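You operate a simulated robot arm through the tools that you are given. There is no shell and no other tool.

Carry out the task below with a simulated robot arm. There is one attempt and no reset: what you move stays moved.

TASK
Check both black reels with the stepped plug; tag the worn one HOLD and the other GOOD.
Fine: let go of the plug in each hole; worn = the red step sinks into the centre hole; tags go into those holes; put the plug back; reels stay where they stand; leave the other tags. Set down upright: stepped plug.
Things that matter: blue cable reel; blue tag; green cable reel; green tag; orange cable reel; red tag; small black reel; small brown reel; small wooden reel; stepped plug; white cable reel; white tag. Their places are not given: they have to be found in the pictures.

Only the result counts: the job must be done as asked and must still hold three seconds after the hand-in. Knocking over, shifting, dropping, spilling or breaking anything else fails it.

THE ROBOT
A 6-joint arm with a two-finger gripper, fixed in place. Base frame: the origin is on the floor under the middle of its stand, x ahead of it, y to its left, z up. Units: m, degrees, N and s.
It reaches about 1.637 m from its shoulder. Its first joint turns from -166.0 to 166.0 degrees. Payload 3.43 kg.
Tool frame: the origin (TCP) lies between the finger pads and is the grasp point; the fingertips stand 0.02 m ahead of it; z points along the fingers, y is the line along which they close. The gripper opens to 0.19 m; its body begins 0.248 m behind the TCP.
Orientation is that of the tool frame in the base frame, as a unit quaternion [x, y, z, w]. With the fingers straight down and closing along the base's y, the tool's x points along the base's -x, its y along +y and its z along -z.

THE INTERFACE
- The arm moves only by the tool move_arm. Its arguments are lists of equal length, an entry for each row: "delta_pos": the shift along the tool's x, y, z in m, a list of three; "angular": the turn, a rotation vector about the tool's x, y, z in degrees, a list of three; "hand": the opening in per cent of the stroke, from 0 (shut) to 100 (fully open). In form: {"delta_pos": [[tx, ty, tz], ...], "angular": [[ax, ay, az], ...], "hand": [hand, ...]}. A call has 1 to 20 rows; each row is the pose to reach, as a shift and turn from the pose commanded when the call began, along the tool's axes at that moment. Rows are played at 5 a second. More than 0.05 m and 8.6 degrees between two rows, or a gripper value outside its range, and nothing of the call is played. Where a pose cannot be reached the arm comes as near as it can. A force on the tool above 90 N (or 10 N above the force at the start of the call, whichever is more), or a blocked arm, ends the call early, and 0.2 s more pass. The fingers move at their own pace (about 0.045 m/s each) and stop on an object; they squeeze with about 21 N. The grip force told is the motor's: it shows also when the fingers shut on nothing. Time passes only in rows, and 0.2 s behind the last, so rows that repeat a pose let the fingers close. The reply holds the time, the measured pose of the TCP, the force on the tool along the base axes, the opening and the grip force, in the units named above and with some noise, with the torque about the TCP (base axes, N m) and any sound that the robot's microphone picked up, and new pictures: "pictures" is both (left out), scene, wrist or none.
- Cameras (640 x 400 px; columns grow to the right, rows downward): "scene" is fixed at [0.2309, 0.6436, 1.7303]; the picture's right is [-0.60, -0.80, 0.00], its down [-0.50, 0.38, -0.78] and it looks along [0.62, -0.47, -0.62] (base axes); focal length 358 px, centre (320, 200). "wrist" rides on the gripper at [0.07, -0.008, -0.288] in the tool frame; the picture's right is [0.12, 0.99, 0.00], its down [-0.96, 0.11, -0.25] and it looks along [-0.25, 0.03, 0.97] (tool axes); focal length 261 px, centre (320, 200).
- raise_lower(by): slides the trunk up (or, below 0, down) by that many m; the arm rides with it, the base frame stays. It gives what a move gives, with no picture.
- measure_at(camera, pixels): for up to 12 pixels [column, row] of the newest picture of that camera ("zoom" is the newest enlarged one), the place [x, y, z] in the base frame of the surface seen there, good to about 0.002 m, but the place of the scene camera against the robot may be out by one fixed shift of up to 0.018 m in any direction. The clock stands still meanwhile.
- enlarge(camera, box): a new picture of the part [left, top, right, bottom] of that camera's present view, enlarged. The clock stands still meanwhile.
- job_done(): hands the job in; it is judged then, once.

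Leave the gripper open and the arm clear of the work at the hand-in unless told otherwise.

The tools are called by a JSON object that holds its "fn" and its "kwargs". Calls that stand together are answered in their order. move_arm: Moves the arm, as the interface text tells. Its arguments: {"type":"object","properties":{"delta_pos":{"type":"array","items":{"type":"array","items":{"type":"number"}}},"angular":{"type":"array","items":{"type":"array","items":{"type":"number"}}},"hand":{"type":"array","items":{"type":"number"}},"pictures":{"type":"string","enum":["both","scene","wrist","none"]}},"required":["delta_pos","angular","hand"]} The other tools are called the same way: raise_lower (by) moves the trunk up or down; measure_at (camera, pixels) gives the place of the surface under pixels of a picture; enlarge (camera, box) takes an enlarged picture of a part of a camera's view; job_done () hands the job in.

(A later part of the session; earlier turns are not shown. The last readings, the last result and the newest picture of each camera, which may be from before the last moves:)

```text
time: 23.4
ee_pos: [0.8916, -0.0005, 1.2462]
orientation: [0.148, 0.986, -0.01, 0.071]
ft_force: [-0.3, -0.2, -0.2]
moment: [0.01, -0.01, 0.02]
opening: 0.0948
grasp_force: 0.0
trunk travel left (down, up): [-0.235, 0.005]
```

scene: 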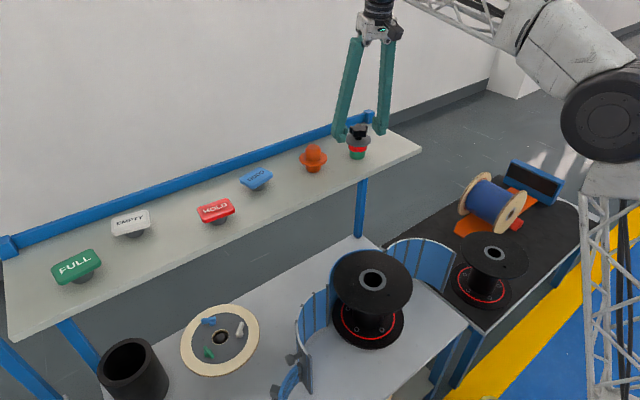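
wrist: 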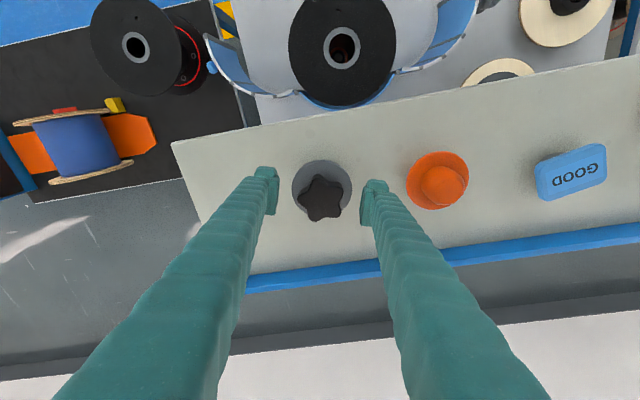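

{"fn": "enlarge", "kwargs": {"camera": "wrist", "box": [240, 130, 400, 230]}}

{"fn": "enlarge", "kwargs": {"camera": "scene", "box": [310, 100, 406, 160]}}

```text
4.00 times, centred on (320, 180) of wrist
```

zoom: 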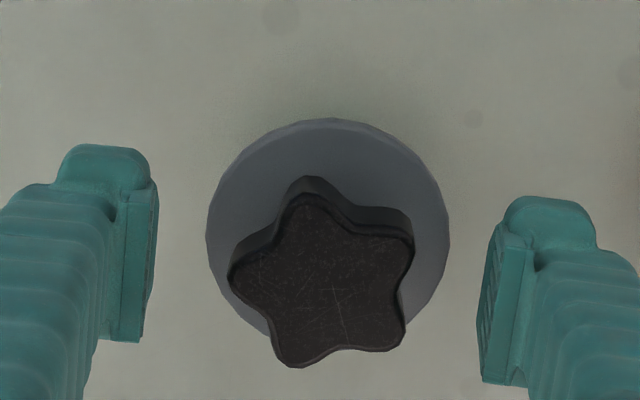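

```text
6.67 times, centred on (358, 130) of scene
```

zoom: 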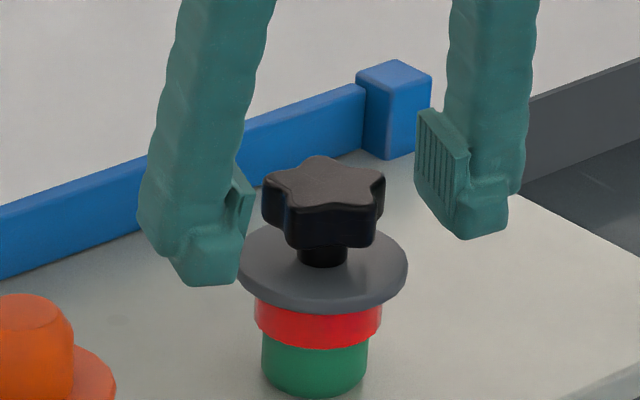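

Centred within ~1 mm and the pads now cover the knob's height. Closing.

{"fn": "move_arm", "kwargs": {"delta_pos": [[0, 0, 0], [0, 0, 0], [0, 0, 0], [0, 0, 0], [0, 0, 0], [0, 0, 0]], "angular": [[0, 0, 0], [0, 0, 0], [0, 0, 0], [0, 0, 0], [0, 0, 0], [0, 0, 0]], "hand": [35, 25, 15, 0, 0, 0], "pictures": "both"}}

```text
time: 24.8
ee_pos: [0.8914, 0.001, 1.2466]
orientation: [0.148, 0.986, -0.011, 0.071]
ft_force: [0.1, 0.4, 0.8]
moment: [0.02, -0.02, 0.02]
opening: 0.05
grasp_force: 20.8
trunk travel left (down, up): [-0.235, 0.005]
```

scene: 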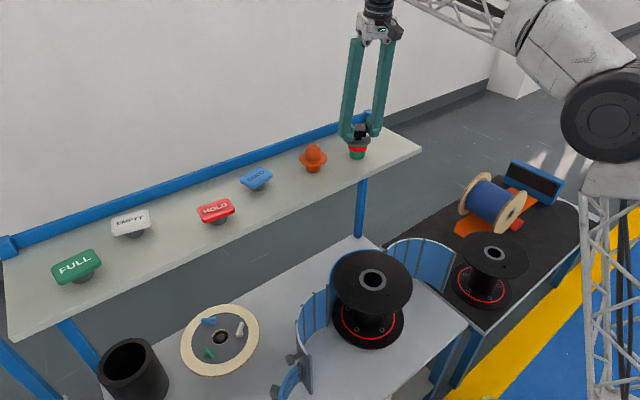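
wrist: 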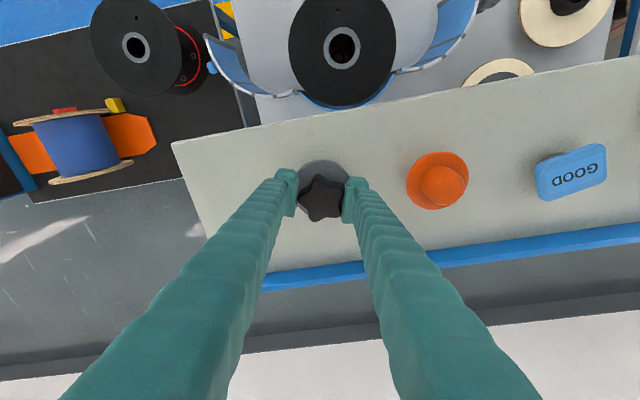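

Gripped at 0.050 m. Now a slow test lift of 0.03 m.

{"fn": "move_arm", "kwargs": {"delta_pos": [[-0.0009, 0, -0.0059], [-0.0022, 0, -0.0148], [-0.0034, 0, -0.0237], [-0.0043, 0, -0.0296], [-0.0043, 0, -0.0296]], "angular": [[0, 0, 0], [0, 0, 0], [0, 0, 0], [0, 0, 0], [0, 0, 0]], "hand": [0, 0, 0, 0, 0], "pictures": "both"}}

```text
time: 26.0
ee_pos: [0.891, 0.0008, 1.2755]
orientation: [0.147, 0.986, -0.01, 0.071]
ft_force: [-0.1, -0.2, -1.1]
moment: [-0.02, 0.02, 0.02]
opening: 0.0499
grasp_force: 20.8
trunk travel left (down, up): [-0.235, 0.005]
```

scene: 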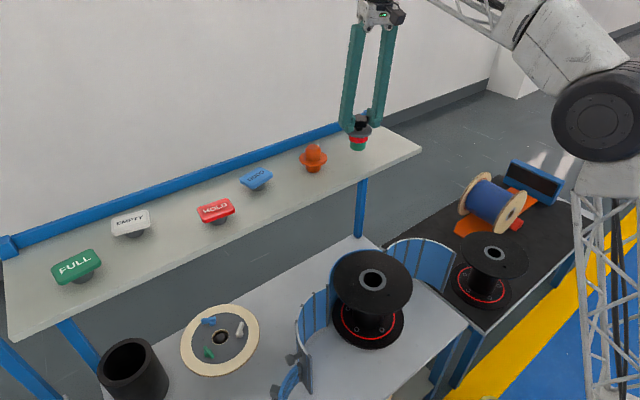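
wrist: 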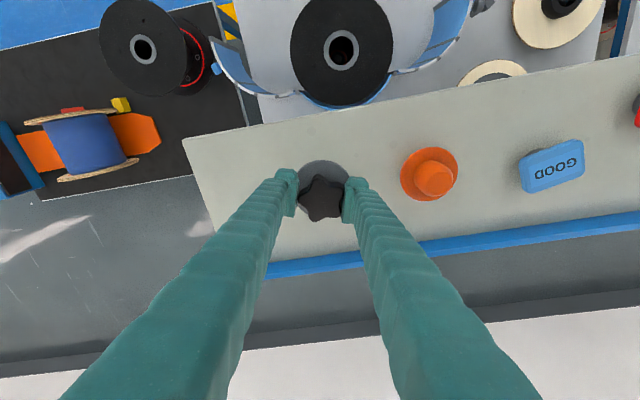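

The plug came along this time. I raise it a bit more and carry it back and over to above reel A.

{"fn": "move_arm", "kwargs": {"delta_pos": [[-0.0025, 0, -0.017], [-0.0049, 0, -0.0341], [0.0154, 0.002, -0.037], [0.0358, 0.0039, -0.04], [0.0765, 0.0079, -0.0459], [0.1171, 0.0118, -0.0518], [0.1578, 0.0158, -0.0577], [0.1985, 0.0197, -0.0636], [0.1985, 0.0197, -0.0636]], "angular": [[0, 0, 0], [0, 0, 0], [0, 0, 0], [0, 0, 0], [0, 0, 0], [0, 0, 0], [0, 0, 0], [0, 0, 0], [0, 0, 0]], "hand": [0, 0, 0, 0, 0, 0, 0, 0, 0], "pictures": "both"}}

```text
time: 28.0
ee_pos: [0.6986, 0.0803, 1.3129]
orientation: [0.148, 0.986, -0.011, 0.071]
ft_force: [-0.7, 0.4, -2.2]
moment: [0.01, -0.07, 0.01]
opening: 0.05
grasp_force: 20.9
trunk travel left (down, up): [-0.235, 0.005]
```

scene: 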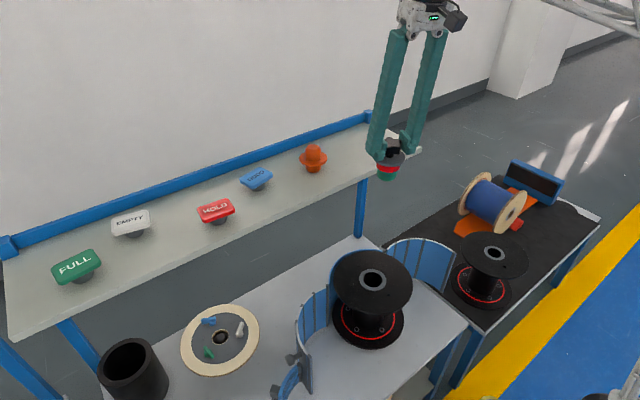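
wrist: 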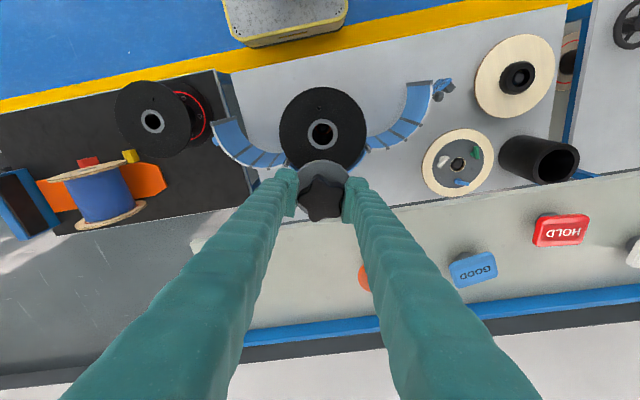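

Hole A is visible at (322,133). I enlarge and measure its rim and the plug in hand.

{"fn": "enlarge", "kwargs": {"camera": "wrist", "box": [272, 90, 368, 150]}}

{"fn": "measure_at", "kwargs": {"camera": "wrist", "pixels": [[309, 133], [335, 133], [322, 120], [322, 146], [285, 130], [360, 130], [322, 90], [320, 195], [303, 192], [343, 195], [315, 212], [335, 212]]}}

{"fn": "enlarge", "kwargs": {"camera": "wrist", "box": [104, 70, 200, 170]}}

{"fn": "enlarge", "kwargs": {"camera": "scene", "box": [350, 120, 446, 200]}}

```text
6.67 times, centred on (320, 120) of wrist
```

zoom: 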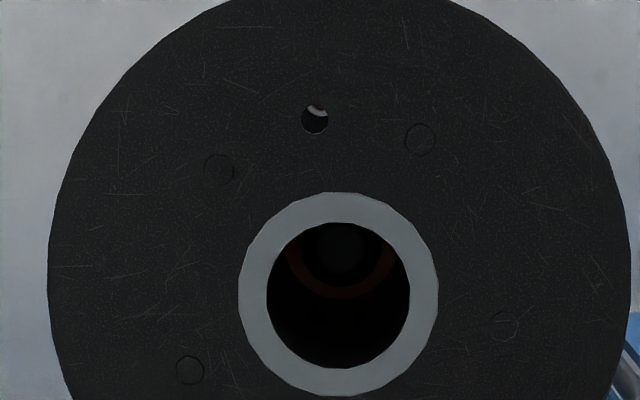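

```text
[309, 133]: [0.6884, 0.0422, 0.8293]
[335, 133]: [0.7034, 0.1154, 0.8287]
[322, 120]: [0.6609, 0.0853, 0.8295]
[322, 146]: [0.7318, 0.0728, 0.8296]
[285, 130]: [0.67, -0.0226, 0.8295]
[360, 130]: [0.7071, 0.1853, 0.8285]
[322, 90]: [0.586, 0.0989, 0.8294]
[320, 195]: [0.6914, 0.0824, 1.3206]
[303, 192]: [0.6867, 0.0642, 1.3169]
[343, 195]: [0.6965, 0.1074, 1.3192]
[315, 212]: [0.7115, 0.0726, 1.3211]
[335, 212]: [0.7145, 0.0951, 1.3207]
```

```text
4.00 times, centred on (152, 120) of wrist
```

zoom: 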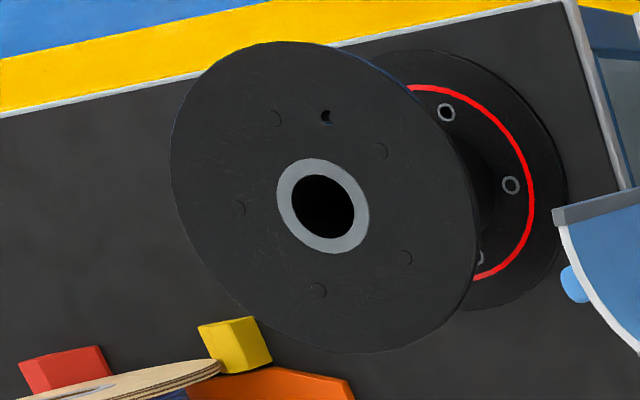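

```text
5.00 times, centred on (398, 160) of scene
```

zoom: 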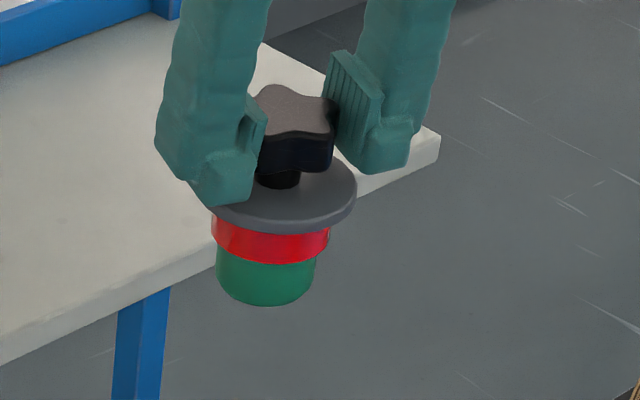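

I enlarge the plug in the hand to find its axis relative to the hand.

{"fn": "enlarge", "kwargs": {"camera": "wrist", "box": [280, 150, 376, 230]}}

```text
5.00 times, centred on (328, 190) of wrist
```

zoom: 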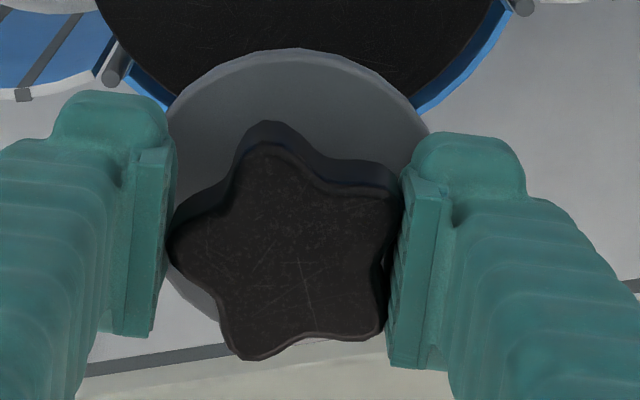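

I measure flange edge points to pin the plug axis.

{"fn": "measure_at", "kwargs": {"camera": "wrist", "pixels": [[323, 160.5], [310, 163], [337, 164], [345, 170], [300, 170], [348, 174], [323, 165], [304, 166.5], [341, 167]]}}

```text
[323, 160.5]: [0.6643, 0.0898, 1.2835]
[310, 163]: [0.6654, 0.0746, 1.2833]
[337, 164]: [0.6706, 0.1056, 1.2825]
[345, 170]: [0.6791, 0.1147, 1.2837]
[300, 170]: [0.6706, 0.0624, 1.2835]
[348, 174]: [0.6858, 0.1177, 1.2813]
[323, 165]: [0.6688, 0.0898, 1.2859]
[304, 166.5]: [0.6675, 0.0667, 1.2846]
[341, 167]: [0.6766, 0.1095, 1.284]
```

Plug axis in hand is at (0.700, 0.0835); hole A centre is (0.6996, 0.0802, 0.829). I correct −3.3 mm in y and descend so the plug's bottom is ≈25 mm above the ring.

{"fn": "move_arm", "kwargs": {"delta_pos": [[0.0058, -0.0004, 0.0407], [0.0117, -0.0007, 0.0815], [0.0175, -0.0011, 0.1222], [0.0234, -0.0015, 0.163], [0.0292, -0.0018, 0.2037], [0.0351, -0.0022, 0.2445], [0.0409, -0.0026, 0.2852], [0.0468, -0.0029, 0.326], [0.0526, -0.0033, 0.3667], [0.0526, -0.0033, 0.3667]], "angular": [[0, 0, 0], [0, 0, 0], [0, 0, 0], [0, 0, 0], [0, 0, 0], [0, 0, 0], [0, 0, 0], [0, 0, 0], [0, 0, 0], [0, 0, 0]], "hand": [0, 0, 0, 0, 0, 0, 0, 0, 0, 0], "pictures": "both"}}

```text
time: 30.2
ee_pos: [0.6981, 0.0778, 0.9391]
orientation: [0.148, 0.986, -0.011, 0.071]
ft_force: [-0.5, 0.5, -2.1]
moment: [0.03, 0.0, 0.0]
opening: 0.0499
grasp_force: 20.8
trunk travel left (down, up): [-0.235, 0.005]
```

scene: 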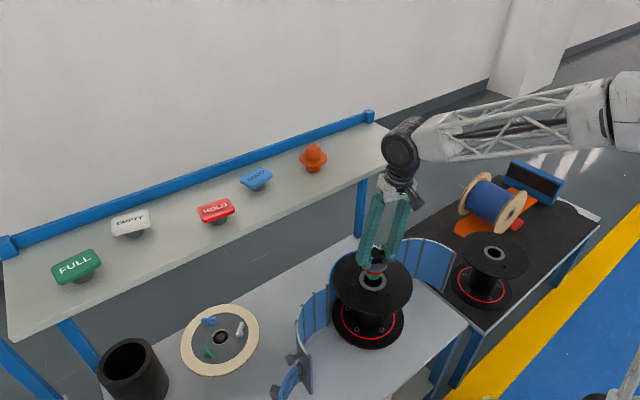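
wrist: 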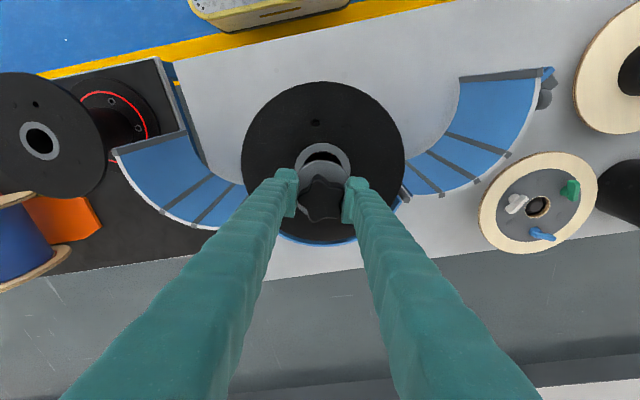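

Hovering above hole A. I enlarge both views and re-measure the hole rim and plug flange.

{"fn": "enlarge", "kwargs": {"camera": "scene", "box": [326, 235, 422, 315]}}

{"fn": "enlarge", "kwargs": {"camera": "wrist", "box": [272, 120, 368, 220]}}

{"fn": "measure_at", "kwargs": {"camera": "wrist", "pixels": [[297, 155], [349, 155], [323, 146], [310, 147], [338, 148], [323, 162], [310, 165], [337, 166], [345, 172], [300, 172], [348, 176], [304, 168]]}}

```text
5.00 times, centred on (374, 275) of scene
```

zoom: 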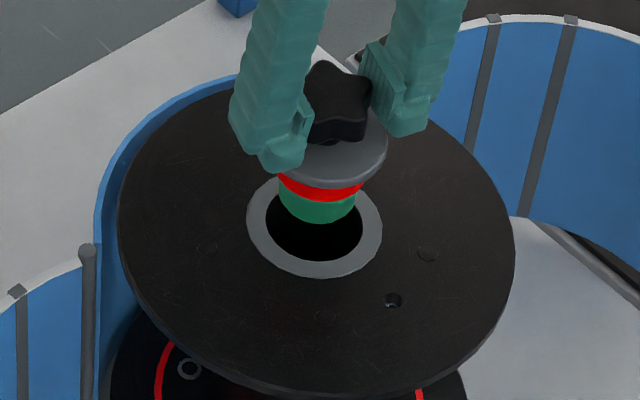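

```text
4.00 times, centred on (320, 170) of wrist
```

zoom: 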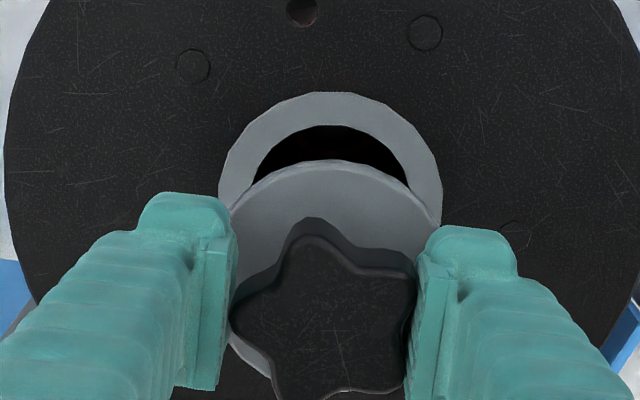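

```text
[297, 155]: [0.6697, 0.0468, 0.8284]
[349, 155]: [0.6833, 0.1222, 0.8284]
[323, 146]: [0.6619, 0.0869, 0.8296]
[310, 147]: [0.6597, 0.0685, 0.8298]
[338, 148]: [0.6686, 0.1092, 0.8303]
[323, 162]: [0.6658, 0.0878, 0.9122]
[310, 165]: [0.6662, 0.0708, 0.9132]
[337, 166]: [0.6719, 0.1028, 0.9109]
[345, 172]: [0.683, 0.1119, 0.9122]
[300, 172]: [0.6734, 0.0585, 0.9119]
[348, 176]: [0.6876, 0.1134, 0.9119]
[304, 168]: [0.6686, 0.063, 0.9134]
```

Plug axis (0.7016, 0.0801) vs hole (0.6996, 0.0802): I shift −1.8 mm in x and lower 30 mm so the green end just enters, watching the force.

{"fn": "move_arm", "kwargs": {"delta_pos": [[0.0017, 0, -0.0002], [0.0031, 0, 0.0096], [0.0046, 0, 0.0195], [0.0061, 0, 0.0294], [0.0061, 0, 0.0294]], "angular": [[0, 0, 0], [0, 0, 0], [0, 0, 0], [0, 0, 0], [0, 0, 0]], "hand": [0, 0, 0, 0, 0], "pictures": "both"}}

```text
time: 31.4
ee_pos: [0.6998, 0.0781, 0.909]
orientation: [0.147, 0.987, -0.01, 0.07]
ft_force: [-0.3, 0.0, -1.0]
moment: [-0.04, -0.01, 0.0]
opening: 0.0496
grasp_force: 21.6
trunk travel left (down, up): [-0.235, 0.005]
```

scene: 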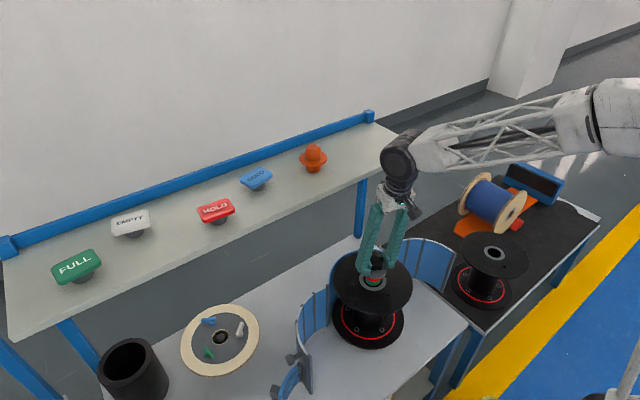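
wrist: 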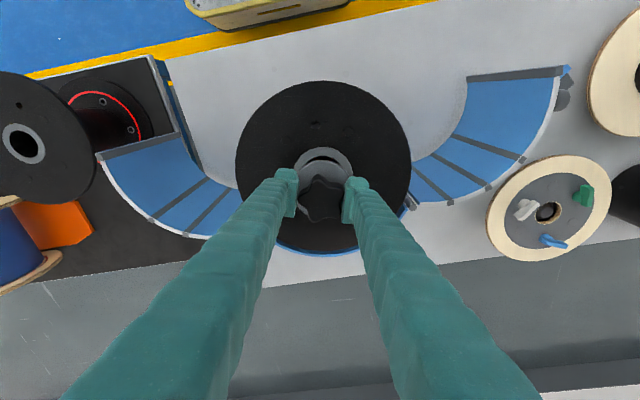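

{"fn": "enlarge", "kwargs": {"camera": "scene", "box": [326, 235, 422, 315]}}

{"fn": "enlarge", "kwargs": {"camera": "wrist", "box": [272, 120, 368, 220]}}

```text
5.00 times, centred on (374, 275) of scene
```

zoom: 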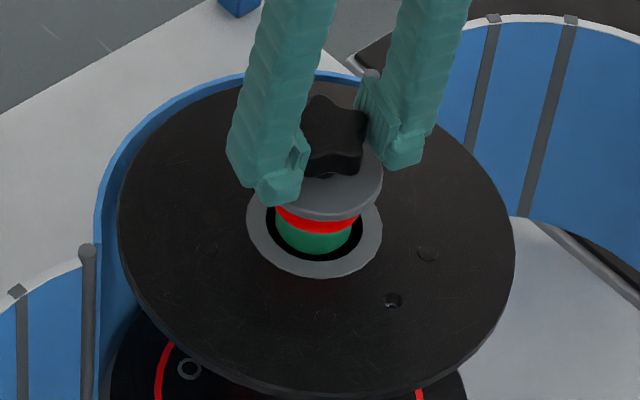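

```text
4.00 times, centred on (320, 170) of wrist
```

zoom: 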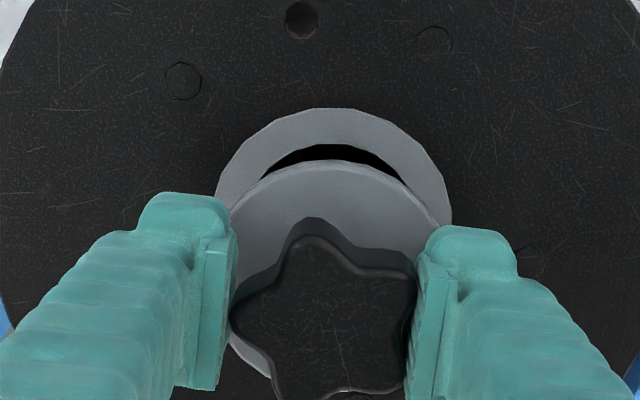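

The green step is inside hole A, nicely centred. I lower another 12 mm and read the force.

{"fn": "move_arm", "kwargs": {"delta_pos": [[0.0006, 0, 0.004], [0.0011, 0, 0.0079], [0.0017, 0, 0.0119], [0.0017, 0, 0.0119]], "angular": [[0, 0, 0], [0, 0, 0], [0, 0, 0], [0, 0, 0]], "hand": [0, 0, 0, 0], "pictures": "scene"}}

{"fn": "enlarge", "kwargs": {"camera": "scene", "box": [326, 235, 422, 315]}}

```text
time: 32.4
ee_pos: [0.6985, 0.0773, 0.8973]
orientation: [0.148, 0.986, -0.011, 0.07]
ft_force: [-0.3, -0.4, -1.5]
moment: [-0.04, -0.02, 0.0]
opening: 0.0499
grasp_force: 20.9
trunk travel left (down, up): [-0.235, 0.005]
```

scene: 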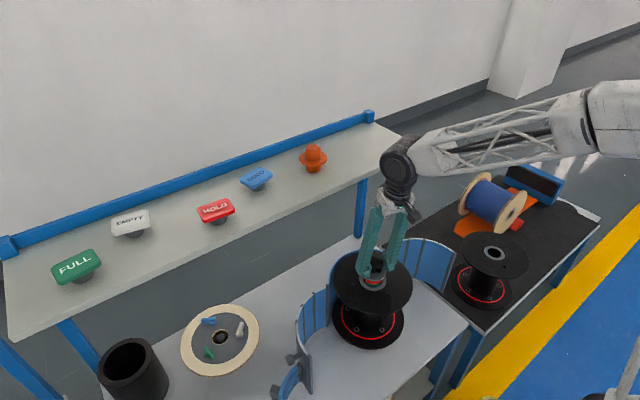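

```text
5.00 times, centred on (374, 275) of scene
```

zoom: 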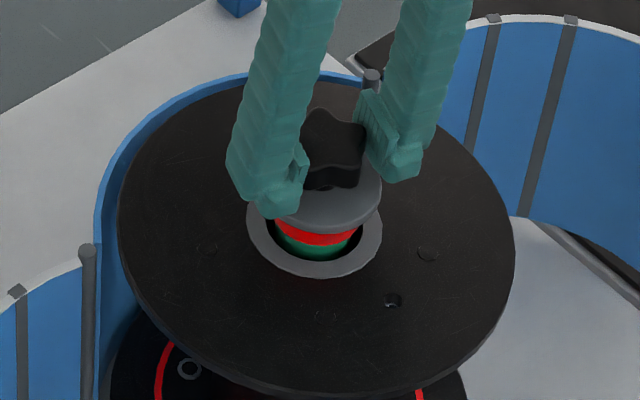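

The red step is about to meet the ring; it looks narrower than the hole here. I lower another 10 mm, watching the force.

{"fn": "move_arm", "kwargs": {"delta_pos": [[0.0005, 0, 0.0033], [0.001, 0, 0.0066], [0.0014, 0, 0.0099], [0.0014, 0, 0.0099]], "angular": [[0, 0, 0], [0, 0, 0], [0, 0, 0], [0, 0, 0]], "hand": [0, 0, 0, 0], "pictures": "scene"}}

{"fn": "enlarge", "kwargs": {"camera": "scene", "box": [326, 235, 422, 315]}}

```text
time: 33.4
ee_pos: [0.6967, 0.0777, 0.8883]
orientation: [0.148, 0.986, -0.011, 0.071]
ft_force: [0.1, -0.3, -1.8]
moment: [-0.02, 0.0, 0.01]
opening: 0.0494
grasp_force: 20.8
trunk travel left (down, up): [-0.235, 0.005]
```

scene: 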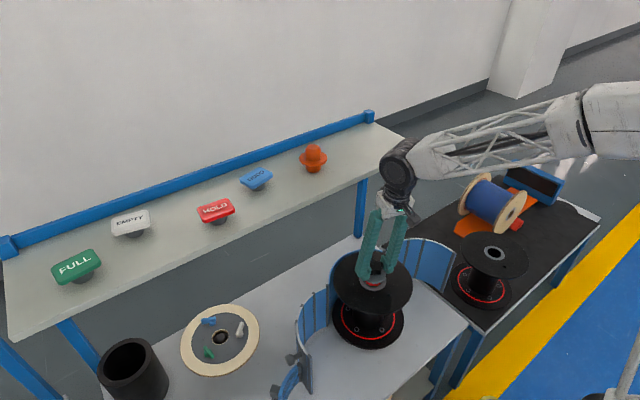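

```text
5.00 times, centred on (374, 275) of scene
```

zoom: 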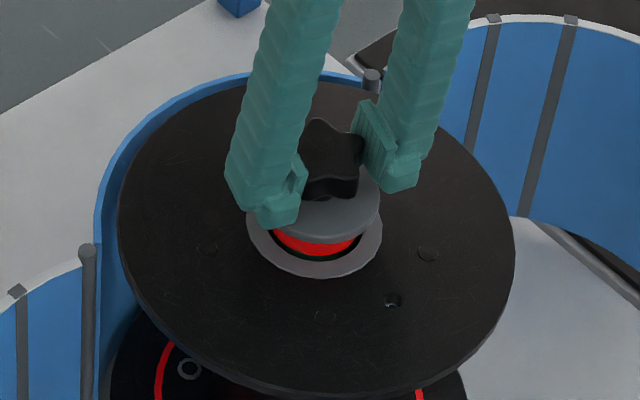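

The red step is entering the hole with no resistance. I lower 14 mm more, then let go.

{"fn": "move_arm", "kwargs": {"delta_pos": [[0.0007, 0, 0.0046], [0.0013, 0, 0.0092], [0.002, 0, 0.0138], [0.002, 0, 0.0138]], "angular": [[0, 0, 0], [0, 0, 0], [0, 0, 0], [0, 0, 0]], "hand": [0, 0, 0, 0], "pictures": "scene"}}

{"fn": "enlarge", "kwargs": {"camera": "scene", "box": [326, 235, 422, 315]}}

```text
time: 34.4
ee_pos: [0.6973, 0.077, 0.8735]
orientation: [0.147, 0.986, -0.011, 0.071]
ft_force: [-0.7, 0.0, -1.0]
moment: [0.0, 0.01, 0.01]
opening: 0.0497
grasp_force: 21.2
trunk travel left (down, up): [-0.235, 0.005]
```

scene: 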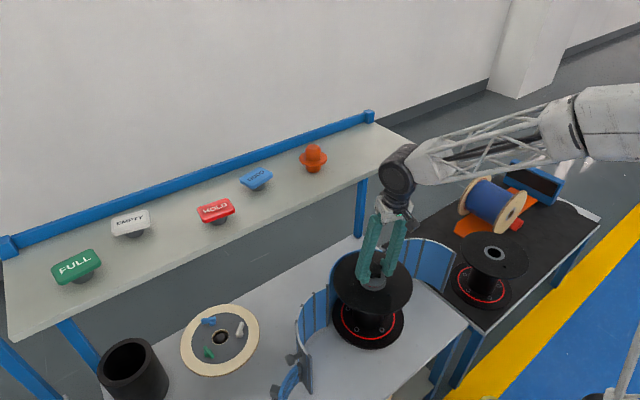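

```text
5.00 times, centred on (374, 275) of scene
```

zoom: 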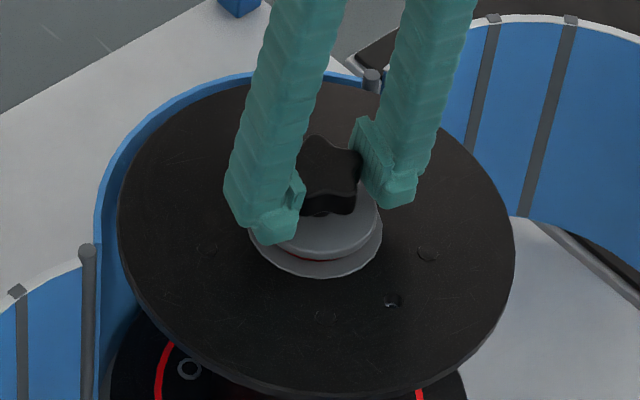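

The red step has sunk into hole A. I let go (open to 0.085 m) and wait a second.

{"fn": "move_arm", "kwargs": {"delta_pos": [[0, 0, 0], [0, 0, 0], [0, 0, 0], [0, 0, 0], [0, 0, 0], [0, 0, 0], [0, 0, 0]], "angular": [[0, 0, 0], [0, 0, 0], [0, 0, 0], [0, 0, 0], [0, 0, 0], [0, 0, 0], [0, 0, 0]], "hand": [35, 45, 45, 45, 45, 45, 45], "pictures": "both"}}

{"fn": "enlarge", "kwargs": {"camera": "scene", "box": [326, 235, 422, 315]}}

{"fn": "enlarge", "kwargs": {"camera": "wrist", "box": [272, 120, 368, 220]}}

```text
time: 36.0
ee_pos: [0.6974, 0.0782, 0.8736]
orientation: [0.147, 0.987, -0.011, 0.07]
ft_force: [0.1, 0.6, 0.0]
moment: [0.02, -0.04, 0.0]
opening: 0.0857
grasp_force: 0.0
trunk travel left (down, up): [-0.235, 0.005]
```

scene: 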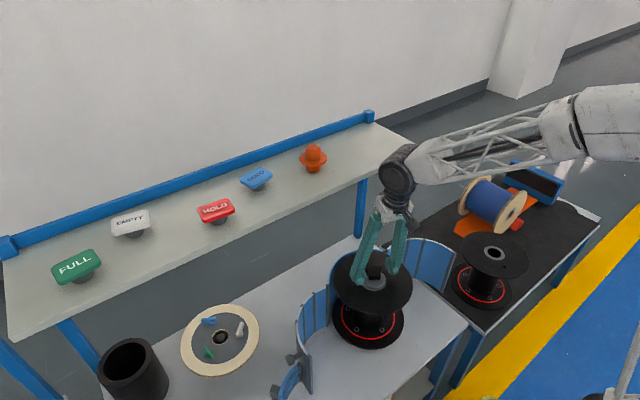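
wrist: 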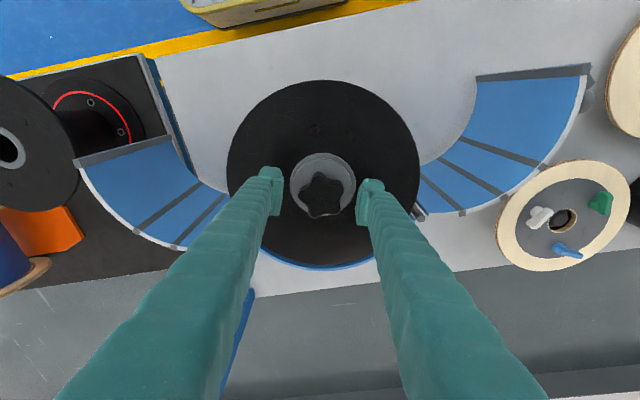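

```text
5.00 times, centred on (374, 275) of scene
```

zoom: 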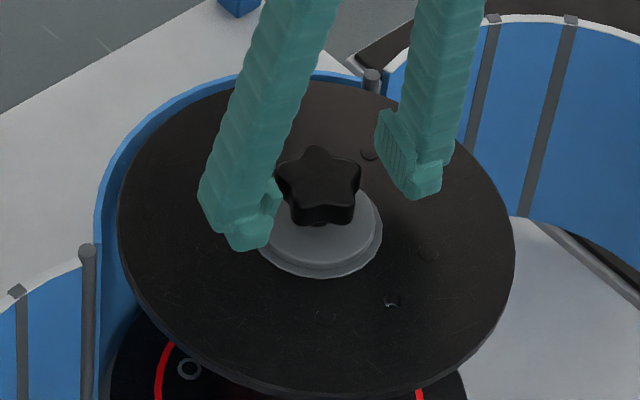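

```text
4.00 times, centred on (320, 170) of wrist
```

zoom: 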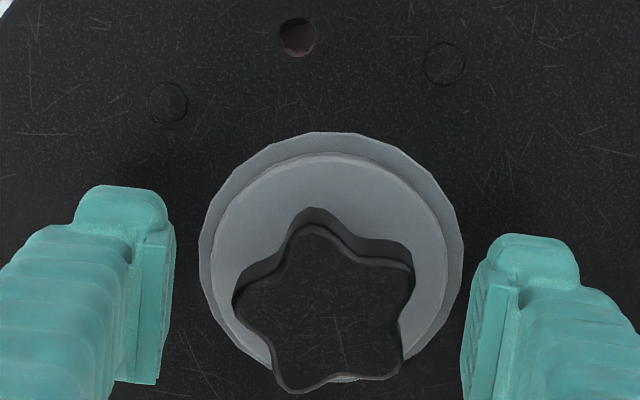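

In reel A the plug sits with its flange on the ring; no red visible → A is the worn one. I measure the plug heights now for regripping.

{"fn": "measure_at", "kwargs": {"camera": "wrist", "pixels": [[321, 160], [305, 170], [340, 172], [320, 192], [310, 190], [335, 190], [316, 210], [336, 206], [328, 195], [322, 152], [276, 195], [361, 205]]}}

```text
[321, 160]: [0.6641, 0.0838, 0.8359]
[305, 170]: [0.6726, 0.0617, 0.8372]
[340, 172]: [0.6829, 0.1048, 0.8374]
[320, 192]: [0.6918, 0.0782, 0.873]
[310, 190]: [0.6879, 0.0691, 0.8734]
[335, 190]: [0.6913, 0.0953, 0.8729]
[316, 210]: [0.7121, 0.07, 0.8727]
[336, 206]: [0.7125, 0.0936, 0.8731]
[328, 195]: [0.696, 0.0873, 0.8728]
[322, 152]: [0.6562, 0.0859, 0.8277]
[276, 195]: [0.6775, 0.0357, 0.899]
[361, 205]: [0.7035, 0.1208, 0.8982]
```

Knob top is at 0.873. I lower 9 mm to regrip at the same depth and close.

{"fn": "move_arm", "kwargs": {"delta_pos": [[0.0006, 0, 0.0045], [0.0013, 0, 0.0089], [0.0013, 0, 0.0089], [0.0013, 0, 0.0089], [0.0013, 0, 0.0089], [0.0013, 0, 0.0089], [0.0013, 0, 0.0089]], "angular": [[0, 0, 0], [0, 0, 0], [0, 0, 0], [0, 0, 0], [0, 0, 0], [0, 0, 0], [0, 0, 0]], "hand": [45, 45, 35, 20, 0, 0, 0], "pictures": "both"}}

```text
time: 37.6
ee_pos: [0.6977, 0.0758, 0.8639]
orientation: [0.147, 0.987, -0.01, 0.071]
ft_force: [-0.1, -0.3, -0.5]
moment: [-0.01, -0.02, -0.02]
opening: 0.0498
grasp_force: 21.1
trunk travel left (down, up): [-0.235, 0.005]
```

scene: 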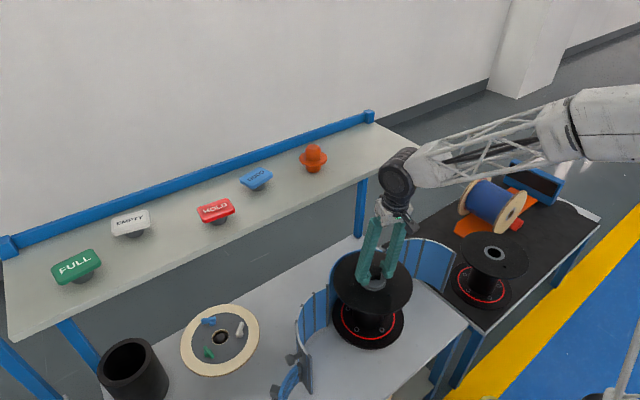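
wrist: 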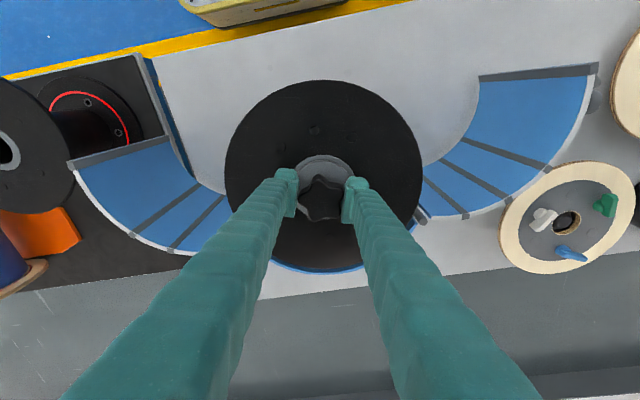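

Gripped again. I lift straight up, slowly at first.

{"fn": "move_arm", "kwargs": {"delta_pos": [[-0.0014, 0, -0.0099], [-0.0036, 0, -0.0247], [-0.0064, 0, -0.0445], [-0.0093, 0, -0.0642], [-0.0129, 0, -0.0889], [-0.0172, 0, -0.1186], [-0.0222, 0, -0.1532], [-0.0272, 0, -0.1878], [-0.0272, 0, -0.1878]], "angular": [[0, 0, 0], [0, 0, 0], [0, 0, 0], [0, 0, 0], [0, 0, 0], [0, 0, 0], [0, 0, 0], [0, 0, 0], [0, 0, 0]], "hand": [0, 0, 0, 0, 0, 0, 0, 0, 0], "pictures": "both"}}

```text
time: 39.6
ee_pos: [0.6966, 0.0772, 1.0555]
orientation: [0.147, 0.987, -0.011, 0.07]
ft_force: [0.6, 0.7, -2.2]
moment: [-0.01, -0.04, 0.0]
opening: 0.05
grasp_force: 20.7
trunk travel left (down, up): [-0.235, 0.005]
```

scene: 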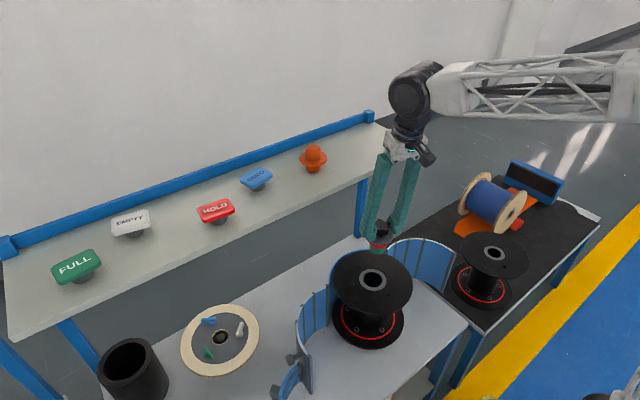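
wrist: 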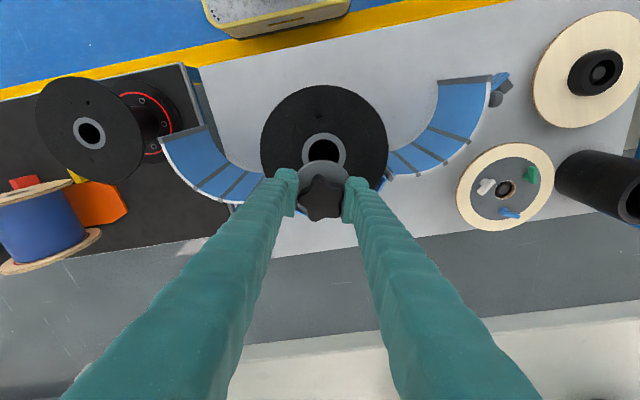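

The plug is up. I carry it across to above reel B (≈0.578, −0.469) at the same height.

{"fn": "move_arm", "kwargs": {"delta_pos": [[-0.0039, -0.0464, 0.0006], [-0.0078, -0.0928, 0.0012], [-0.0116, -0.1392, 0.0018], [-0.0155, -0.1856, 0.0024], [-0.0194, -0.232, 0.003], [-0.0232, -0.2784, 0.0036], [-0.0271, -0.3248, 0.0041], [-0.031, -0.3712, 0.0047], [-0.0349, -0.4176, 0.0053], [-0.0388, -0.464, 0.0059], [-0.0426, -0.5104, 0.0065], [-0.0465, -0.5568, 0.0071], [-0.0465, -0.5568, 0.0071]], "angular": [[0, 0, 0], [0, 0, 0], [0, 0, 0], [0, 0, 0], [0, 0, 0], [0, 0, 0], [0, 0, 0], [0, 0, 0], [0, 0, 0], [0, 0, 0], [0, 0, 0], [0, 0, 0], [0, 0, 0]], "hand": [0, 0, 0, 0, 0, 0, 0, 0, 0, 0, 0, 0, 0], "pictures": "both"}}

```text
time: 42.4
ee_pos: [0.5769, -0.4681, 1.0529]
orientation: [0.147, 0.987, -0.011, 0.071]
ft_force: [0.1, -1.4, -1.7]
moment: [0.05, 0.04, 0.03]
opening: 0.0497
grasp_force: 20.6
trunk travel left (down, up): [-0.235, 0.005]
```

scene: 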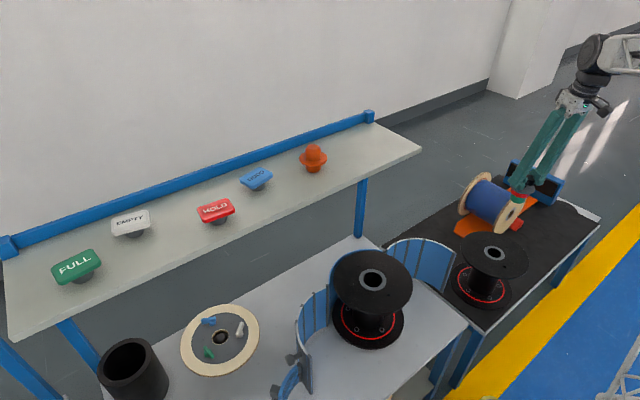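
wrist: 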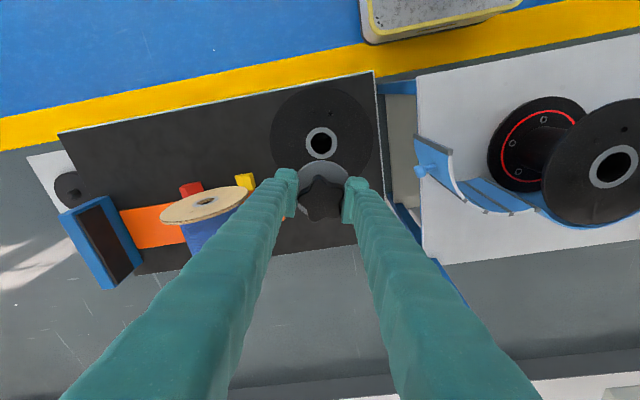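

I enlarge hole B at (321,142) and the plug, and measure.

{"fn": "enlarge", "kwargs": {"camera": "wrist", "box": [272, 90, 368, 150]}}

{"fn": "enlarge", "kwargs": {"camera": "wrist", "box": [272, 140, 368, 220]}}

{"fn": "measure_at", "kwargs": {"camera": "wrist", "pixels": [[308, 142], [335, 142], [321, 129], [275, 130], [368, 130], [321, 92], [323, 162], [310, 165], [337, 166], [345, 172], [300, 172], [348, 176]]}}

```text
6.67 times, centred on (320, 120) of wrist
```

zoom: 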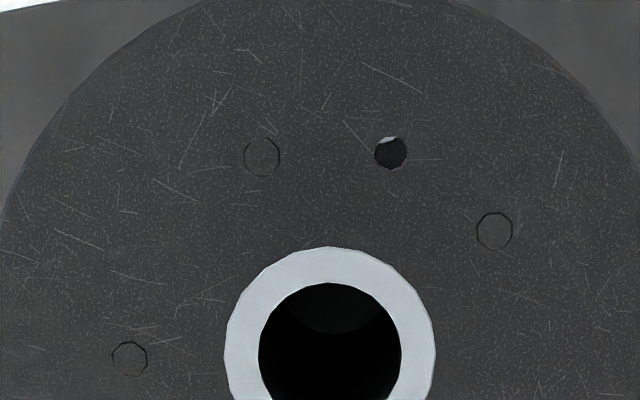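

```text
5.00 times, centred on (320, 180) of wrist
```

zoom: 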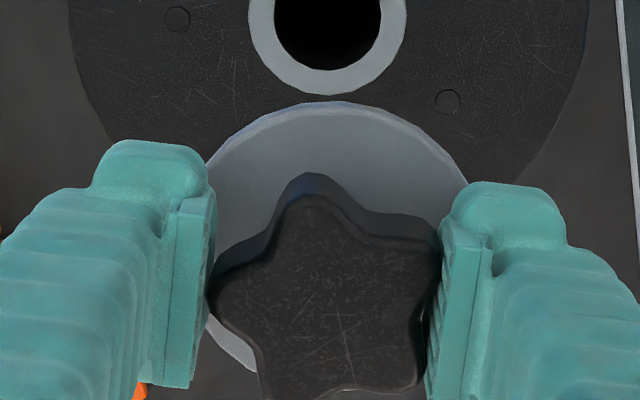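

```text
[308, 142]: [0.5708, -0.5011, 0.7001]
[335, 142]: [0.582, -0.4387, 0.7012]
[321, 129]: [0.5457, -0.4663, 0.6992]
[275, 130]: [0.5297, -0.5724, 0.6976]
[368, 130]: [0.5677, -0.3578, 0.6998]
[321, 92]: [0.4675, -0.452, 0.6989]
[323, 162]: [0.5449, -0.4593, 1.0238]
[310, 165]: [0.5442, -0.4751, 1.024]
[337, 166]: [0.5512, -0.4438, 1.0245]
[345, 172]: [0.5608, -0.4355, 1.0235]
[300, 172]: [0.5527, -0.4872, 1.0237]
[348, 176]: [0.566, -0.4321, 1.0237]
```

Hole B (0.5787, −0.470, z 0.700) looks narrower (≈0.050 m). The plug axis is at (0.580, −0.465). I correct and descend so the plug's bottom is ~18 mm above the ring.

{"fn": "move_arm", "kwargs": {"delta_pos": [[0.0058, -0.0008, 0.0407], [0.0116, -0.0016, 0.0814], [0.0174, -0.0024, 0.1221], [0.0232, -0.0032, 0.1628], [0.029, -0.004, 0.2035], [0.0348, -0.0048, 0.2442], [0.0348, -0.0048, 0.2442], [0.0348, -0.0048, 0.2442]], "angular": [[0, 0, 0], [0, 0, 0], [0, 0, 0], [0, 0, 0], [0, 0, 0], [0, 0, 0], [0, 0, 0], [0, 0, 0]], "hand": [0, 0, 0, 0, 0, 0, 0, 0], "pictures": "both"}}

{"fn": "enlarge", "kwargs": {"camera": "scene", "box": [448, 215, 544, 275]}}

{"fn": "enlarge", "kwargs": {"camera": "wrist", "box": [272, 130, 368, 210]}}

```text
time: 44.2
ee_pos: [0.5813, -0.4749, 0.8079]
orientation: [0.148, 0.986, -0.01, 0.07]
ft_force: [0.3, 0.9, -1.8]
moment: [0.0, -0.01, 0.01]
opening: 0.0498
grasp_force: 21.1
trunk travel left (down, up): [-0.235, 0.005]
```

scene: 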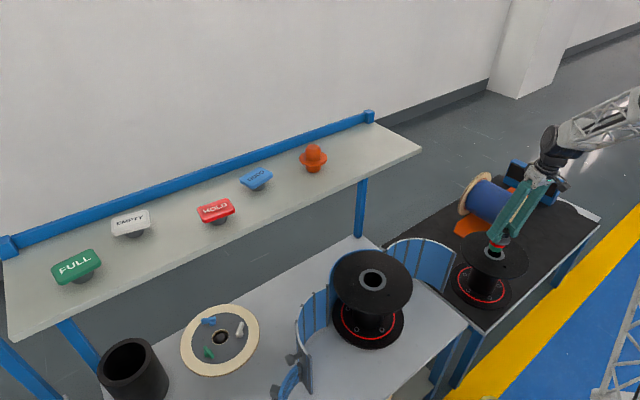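
wrist: 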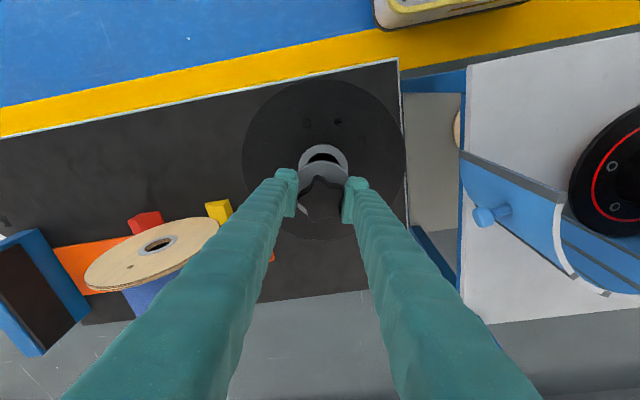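

```text
6.67 times, centred on (496, 245) of scene
```

zoom: 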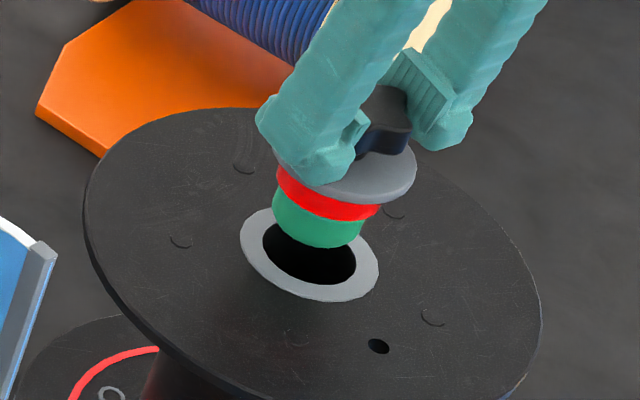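

```text
5.00 times, centred on (320, 170) of wrist
```

zoom: 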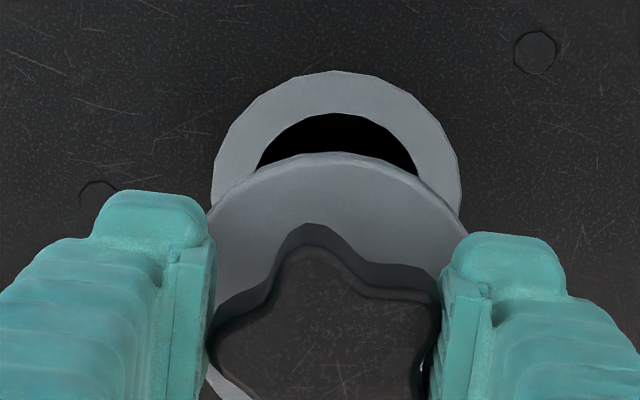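

I measure flange edge and ring edge again from this close view.

{"fn": "measure_at", "kwargs": {"camera": "wrist", "pixels": [[323, 162], [310, 165], [337, 166], [345, 172], [300, 172], [348, 176], [323, 145], [300, 166], [347, 167], [309, 149], [339, 150], [323, 150]]}}

```text
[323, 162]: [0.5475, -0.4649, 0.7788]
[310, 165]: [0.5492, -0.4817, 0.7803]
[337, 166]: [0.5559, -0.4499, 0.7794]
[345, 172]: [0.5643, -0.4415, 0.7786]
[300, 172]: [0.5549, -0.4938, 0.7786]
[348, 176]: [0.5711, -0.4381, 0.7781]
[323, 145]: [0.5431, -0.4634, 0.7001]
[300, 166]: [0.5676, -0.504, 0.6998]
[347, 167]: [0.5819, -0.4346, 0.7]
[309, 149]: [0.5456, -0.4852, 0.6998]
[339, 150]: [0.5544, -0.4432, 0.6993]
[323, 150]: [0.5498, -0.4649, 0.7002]
```

Plug axis (0.5838, −0.4716) vs hole (0.5784, −0.4704): I correct −5.2 mm in x, +1.2 mm in y, and come 8 mm lower, then check again.

{"fn": "move_arm", "kwargs": {"delta_pos": [[0.0032, -0.0002, 0.0035], [0.0064, -0.0004, 0.0071], [0.0064, -0.0004, 0.0071], [0.0064, -0.0004, 0.0071]], "angular": [[0, 0, 0], [0, 0, 0], [0, 0, 0], [0, 0, 0]], "hand": [0, 0, 0, 0], "pictures": "both"}}

{"fn": "enlarge", "kwargs": {"camera": "scene", "box": [448, 215, 544, 275]}}

{"fn": "enlarge", "kwargs": {"camera": "wrist", "box": [272, 130, 368, 210]}}

{"fn": "measure_at", "kwargs": {"camera": "wrist", "pixels": [[323, 162], [310, 165], [337, 166], [345, 172], [300, 172], [348, 176], [323, 146], [300, 168], [347, 169], [309, 151], [339, 152], [323, 150]]}}

```text
time: 45.2
ee_pos: [0.5752, -0.472, 0.8001]
orientation: [0.147, 0.986, -0.011, 0.071]
ft_force: [0.1, -0.2, -1.0]
moment: [0.0, 0.03, -0.01]
opening: 0.05
grasp_force: 21.2
trunk travel left (down, up): [-0.235, 0.005]
```

scene: 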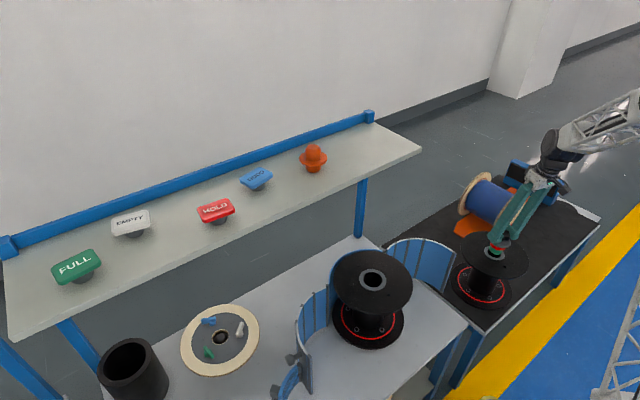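
wrist: 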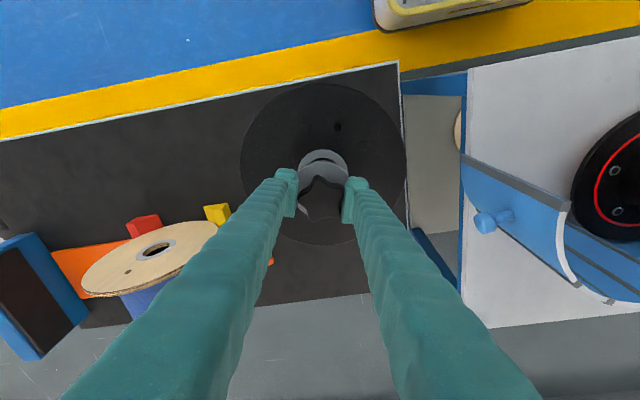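

```text
6.67 times, centred on (496, 245) of scene
```

zoom: 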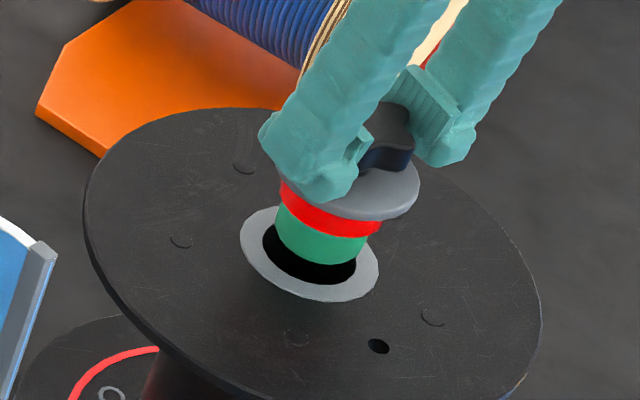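

```text
5.00 times, centred on (320, 170) of wrist
```

zoom: 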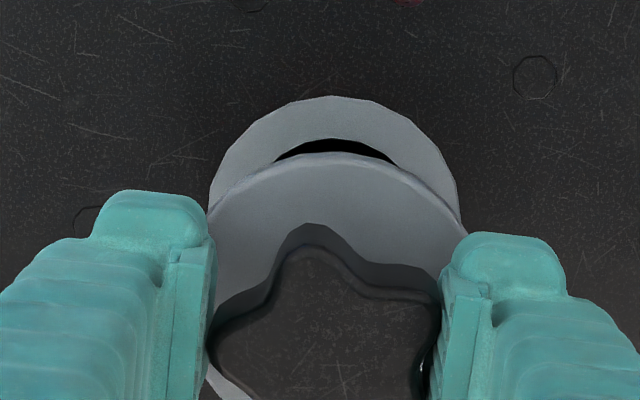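

```text
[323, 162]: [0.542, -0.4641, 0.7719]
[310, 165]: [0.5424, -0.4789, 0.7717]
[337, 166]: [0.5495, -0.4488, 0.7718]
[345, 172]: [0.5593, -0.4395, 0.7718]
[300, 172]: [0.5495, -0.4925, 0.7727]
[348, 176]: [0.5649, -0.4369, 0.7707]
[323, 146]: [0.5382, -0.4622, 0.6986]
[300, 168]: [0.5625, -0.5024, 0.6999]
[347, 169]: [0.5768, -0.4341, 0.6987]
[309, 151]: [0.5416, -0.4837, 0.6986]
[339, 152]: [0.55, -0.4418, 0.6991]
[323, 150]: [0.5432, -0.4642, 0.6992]
```

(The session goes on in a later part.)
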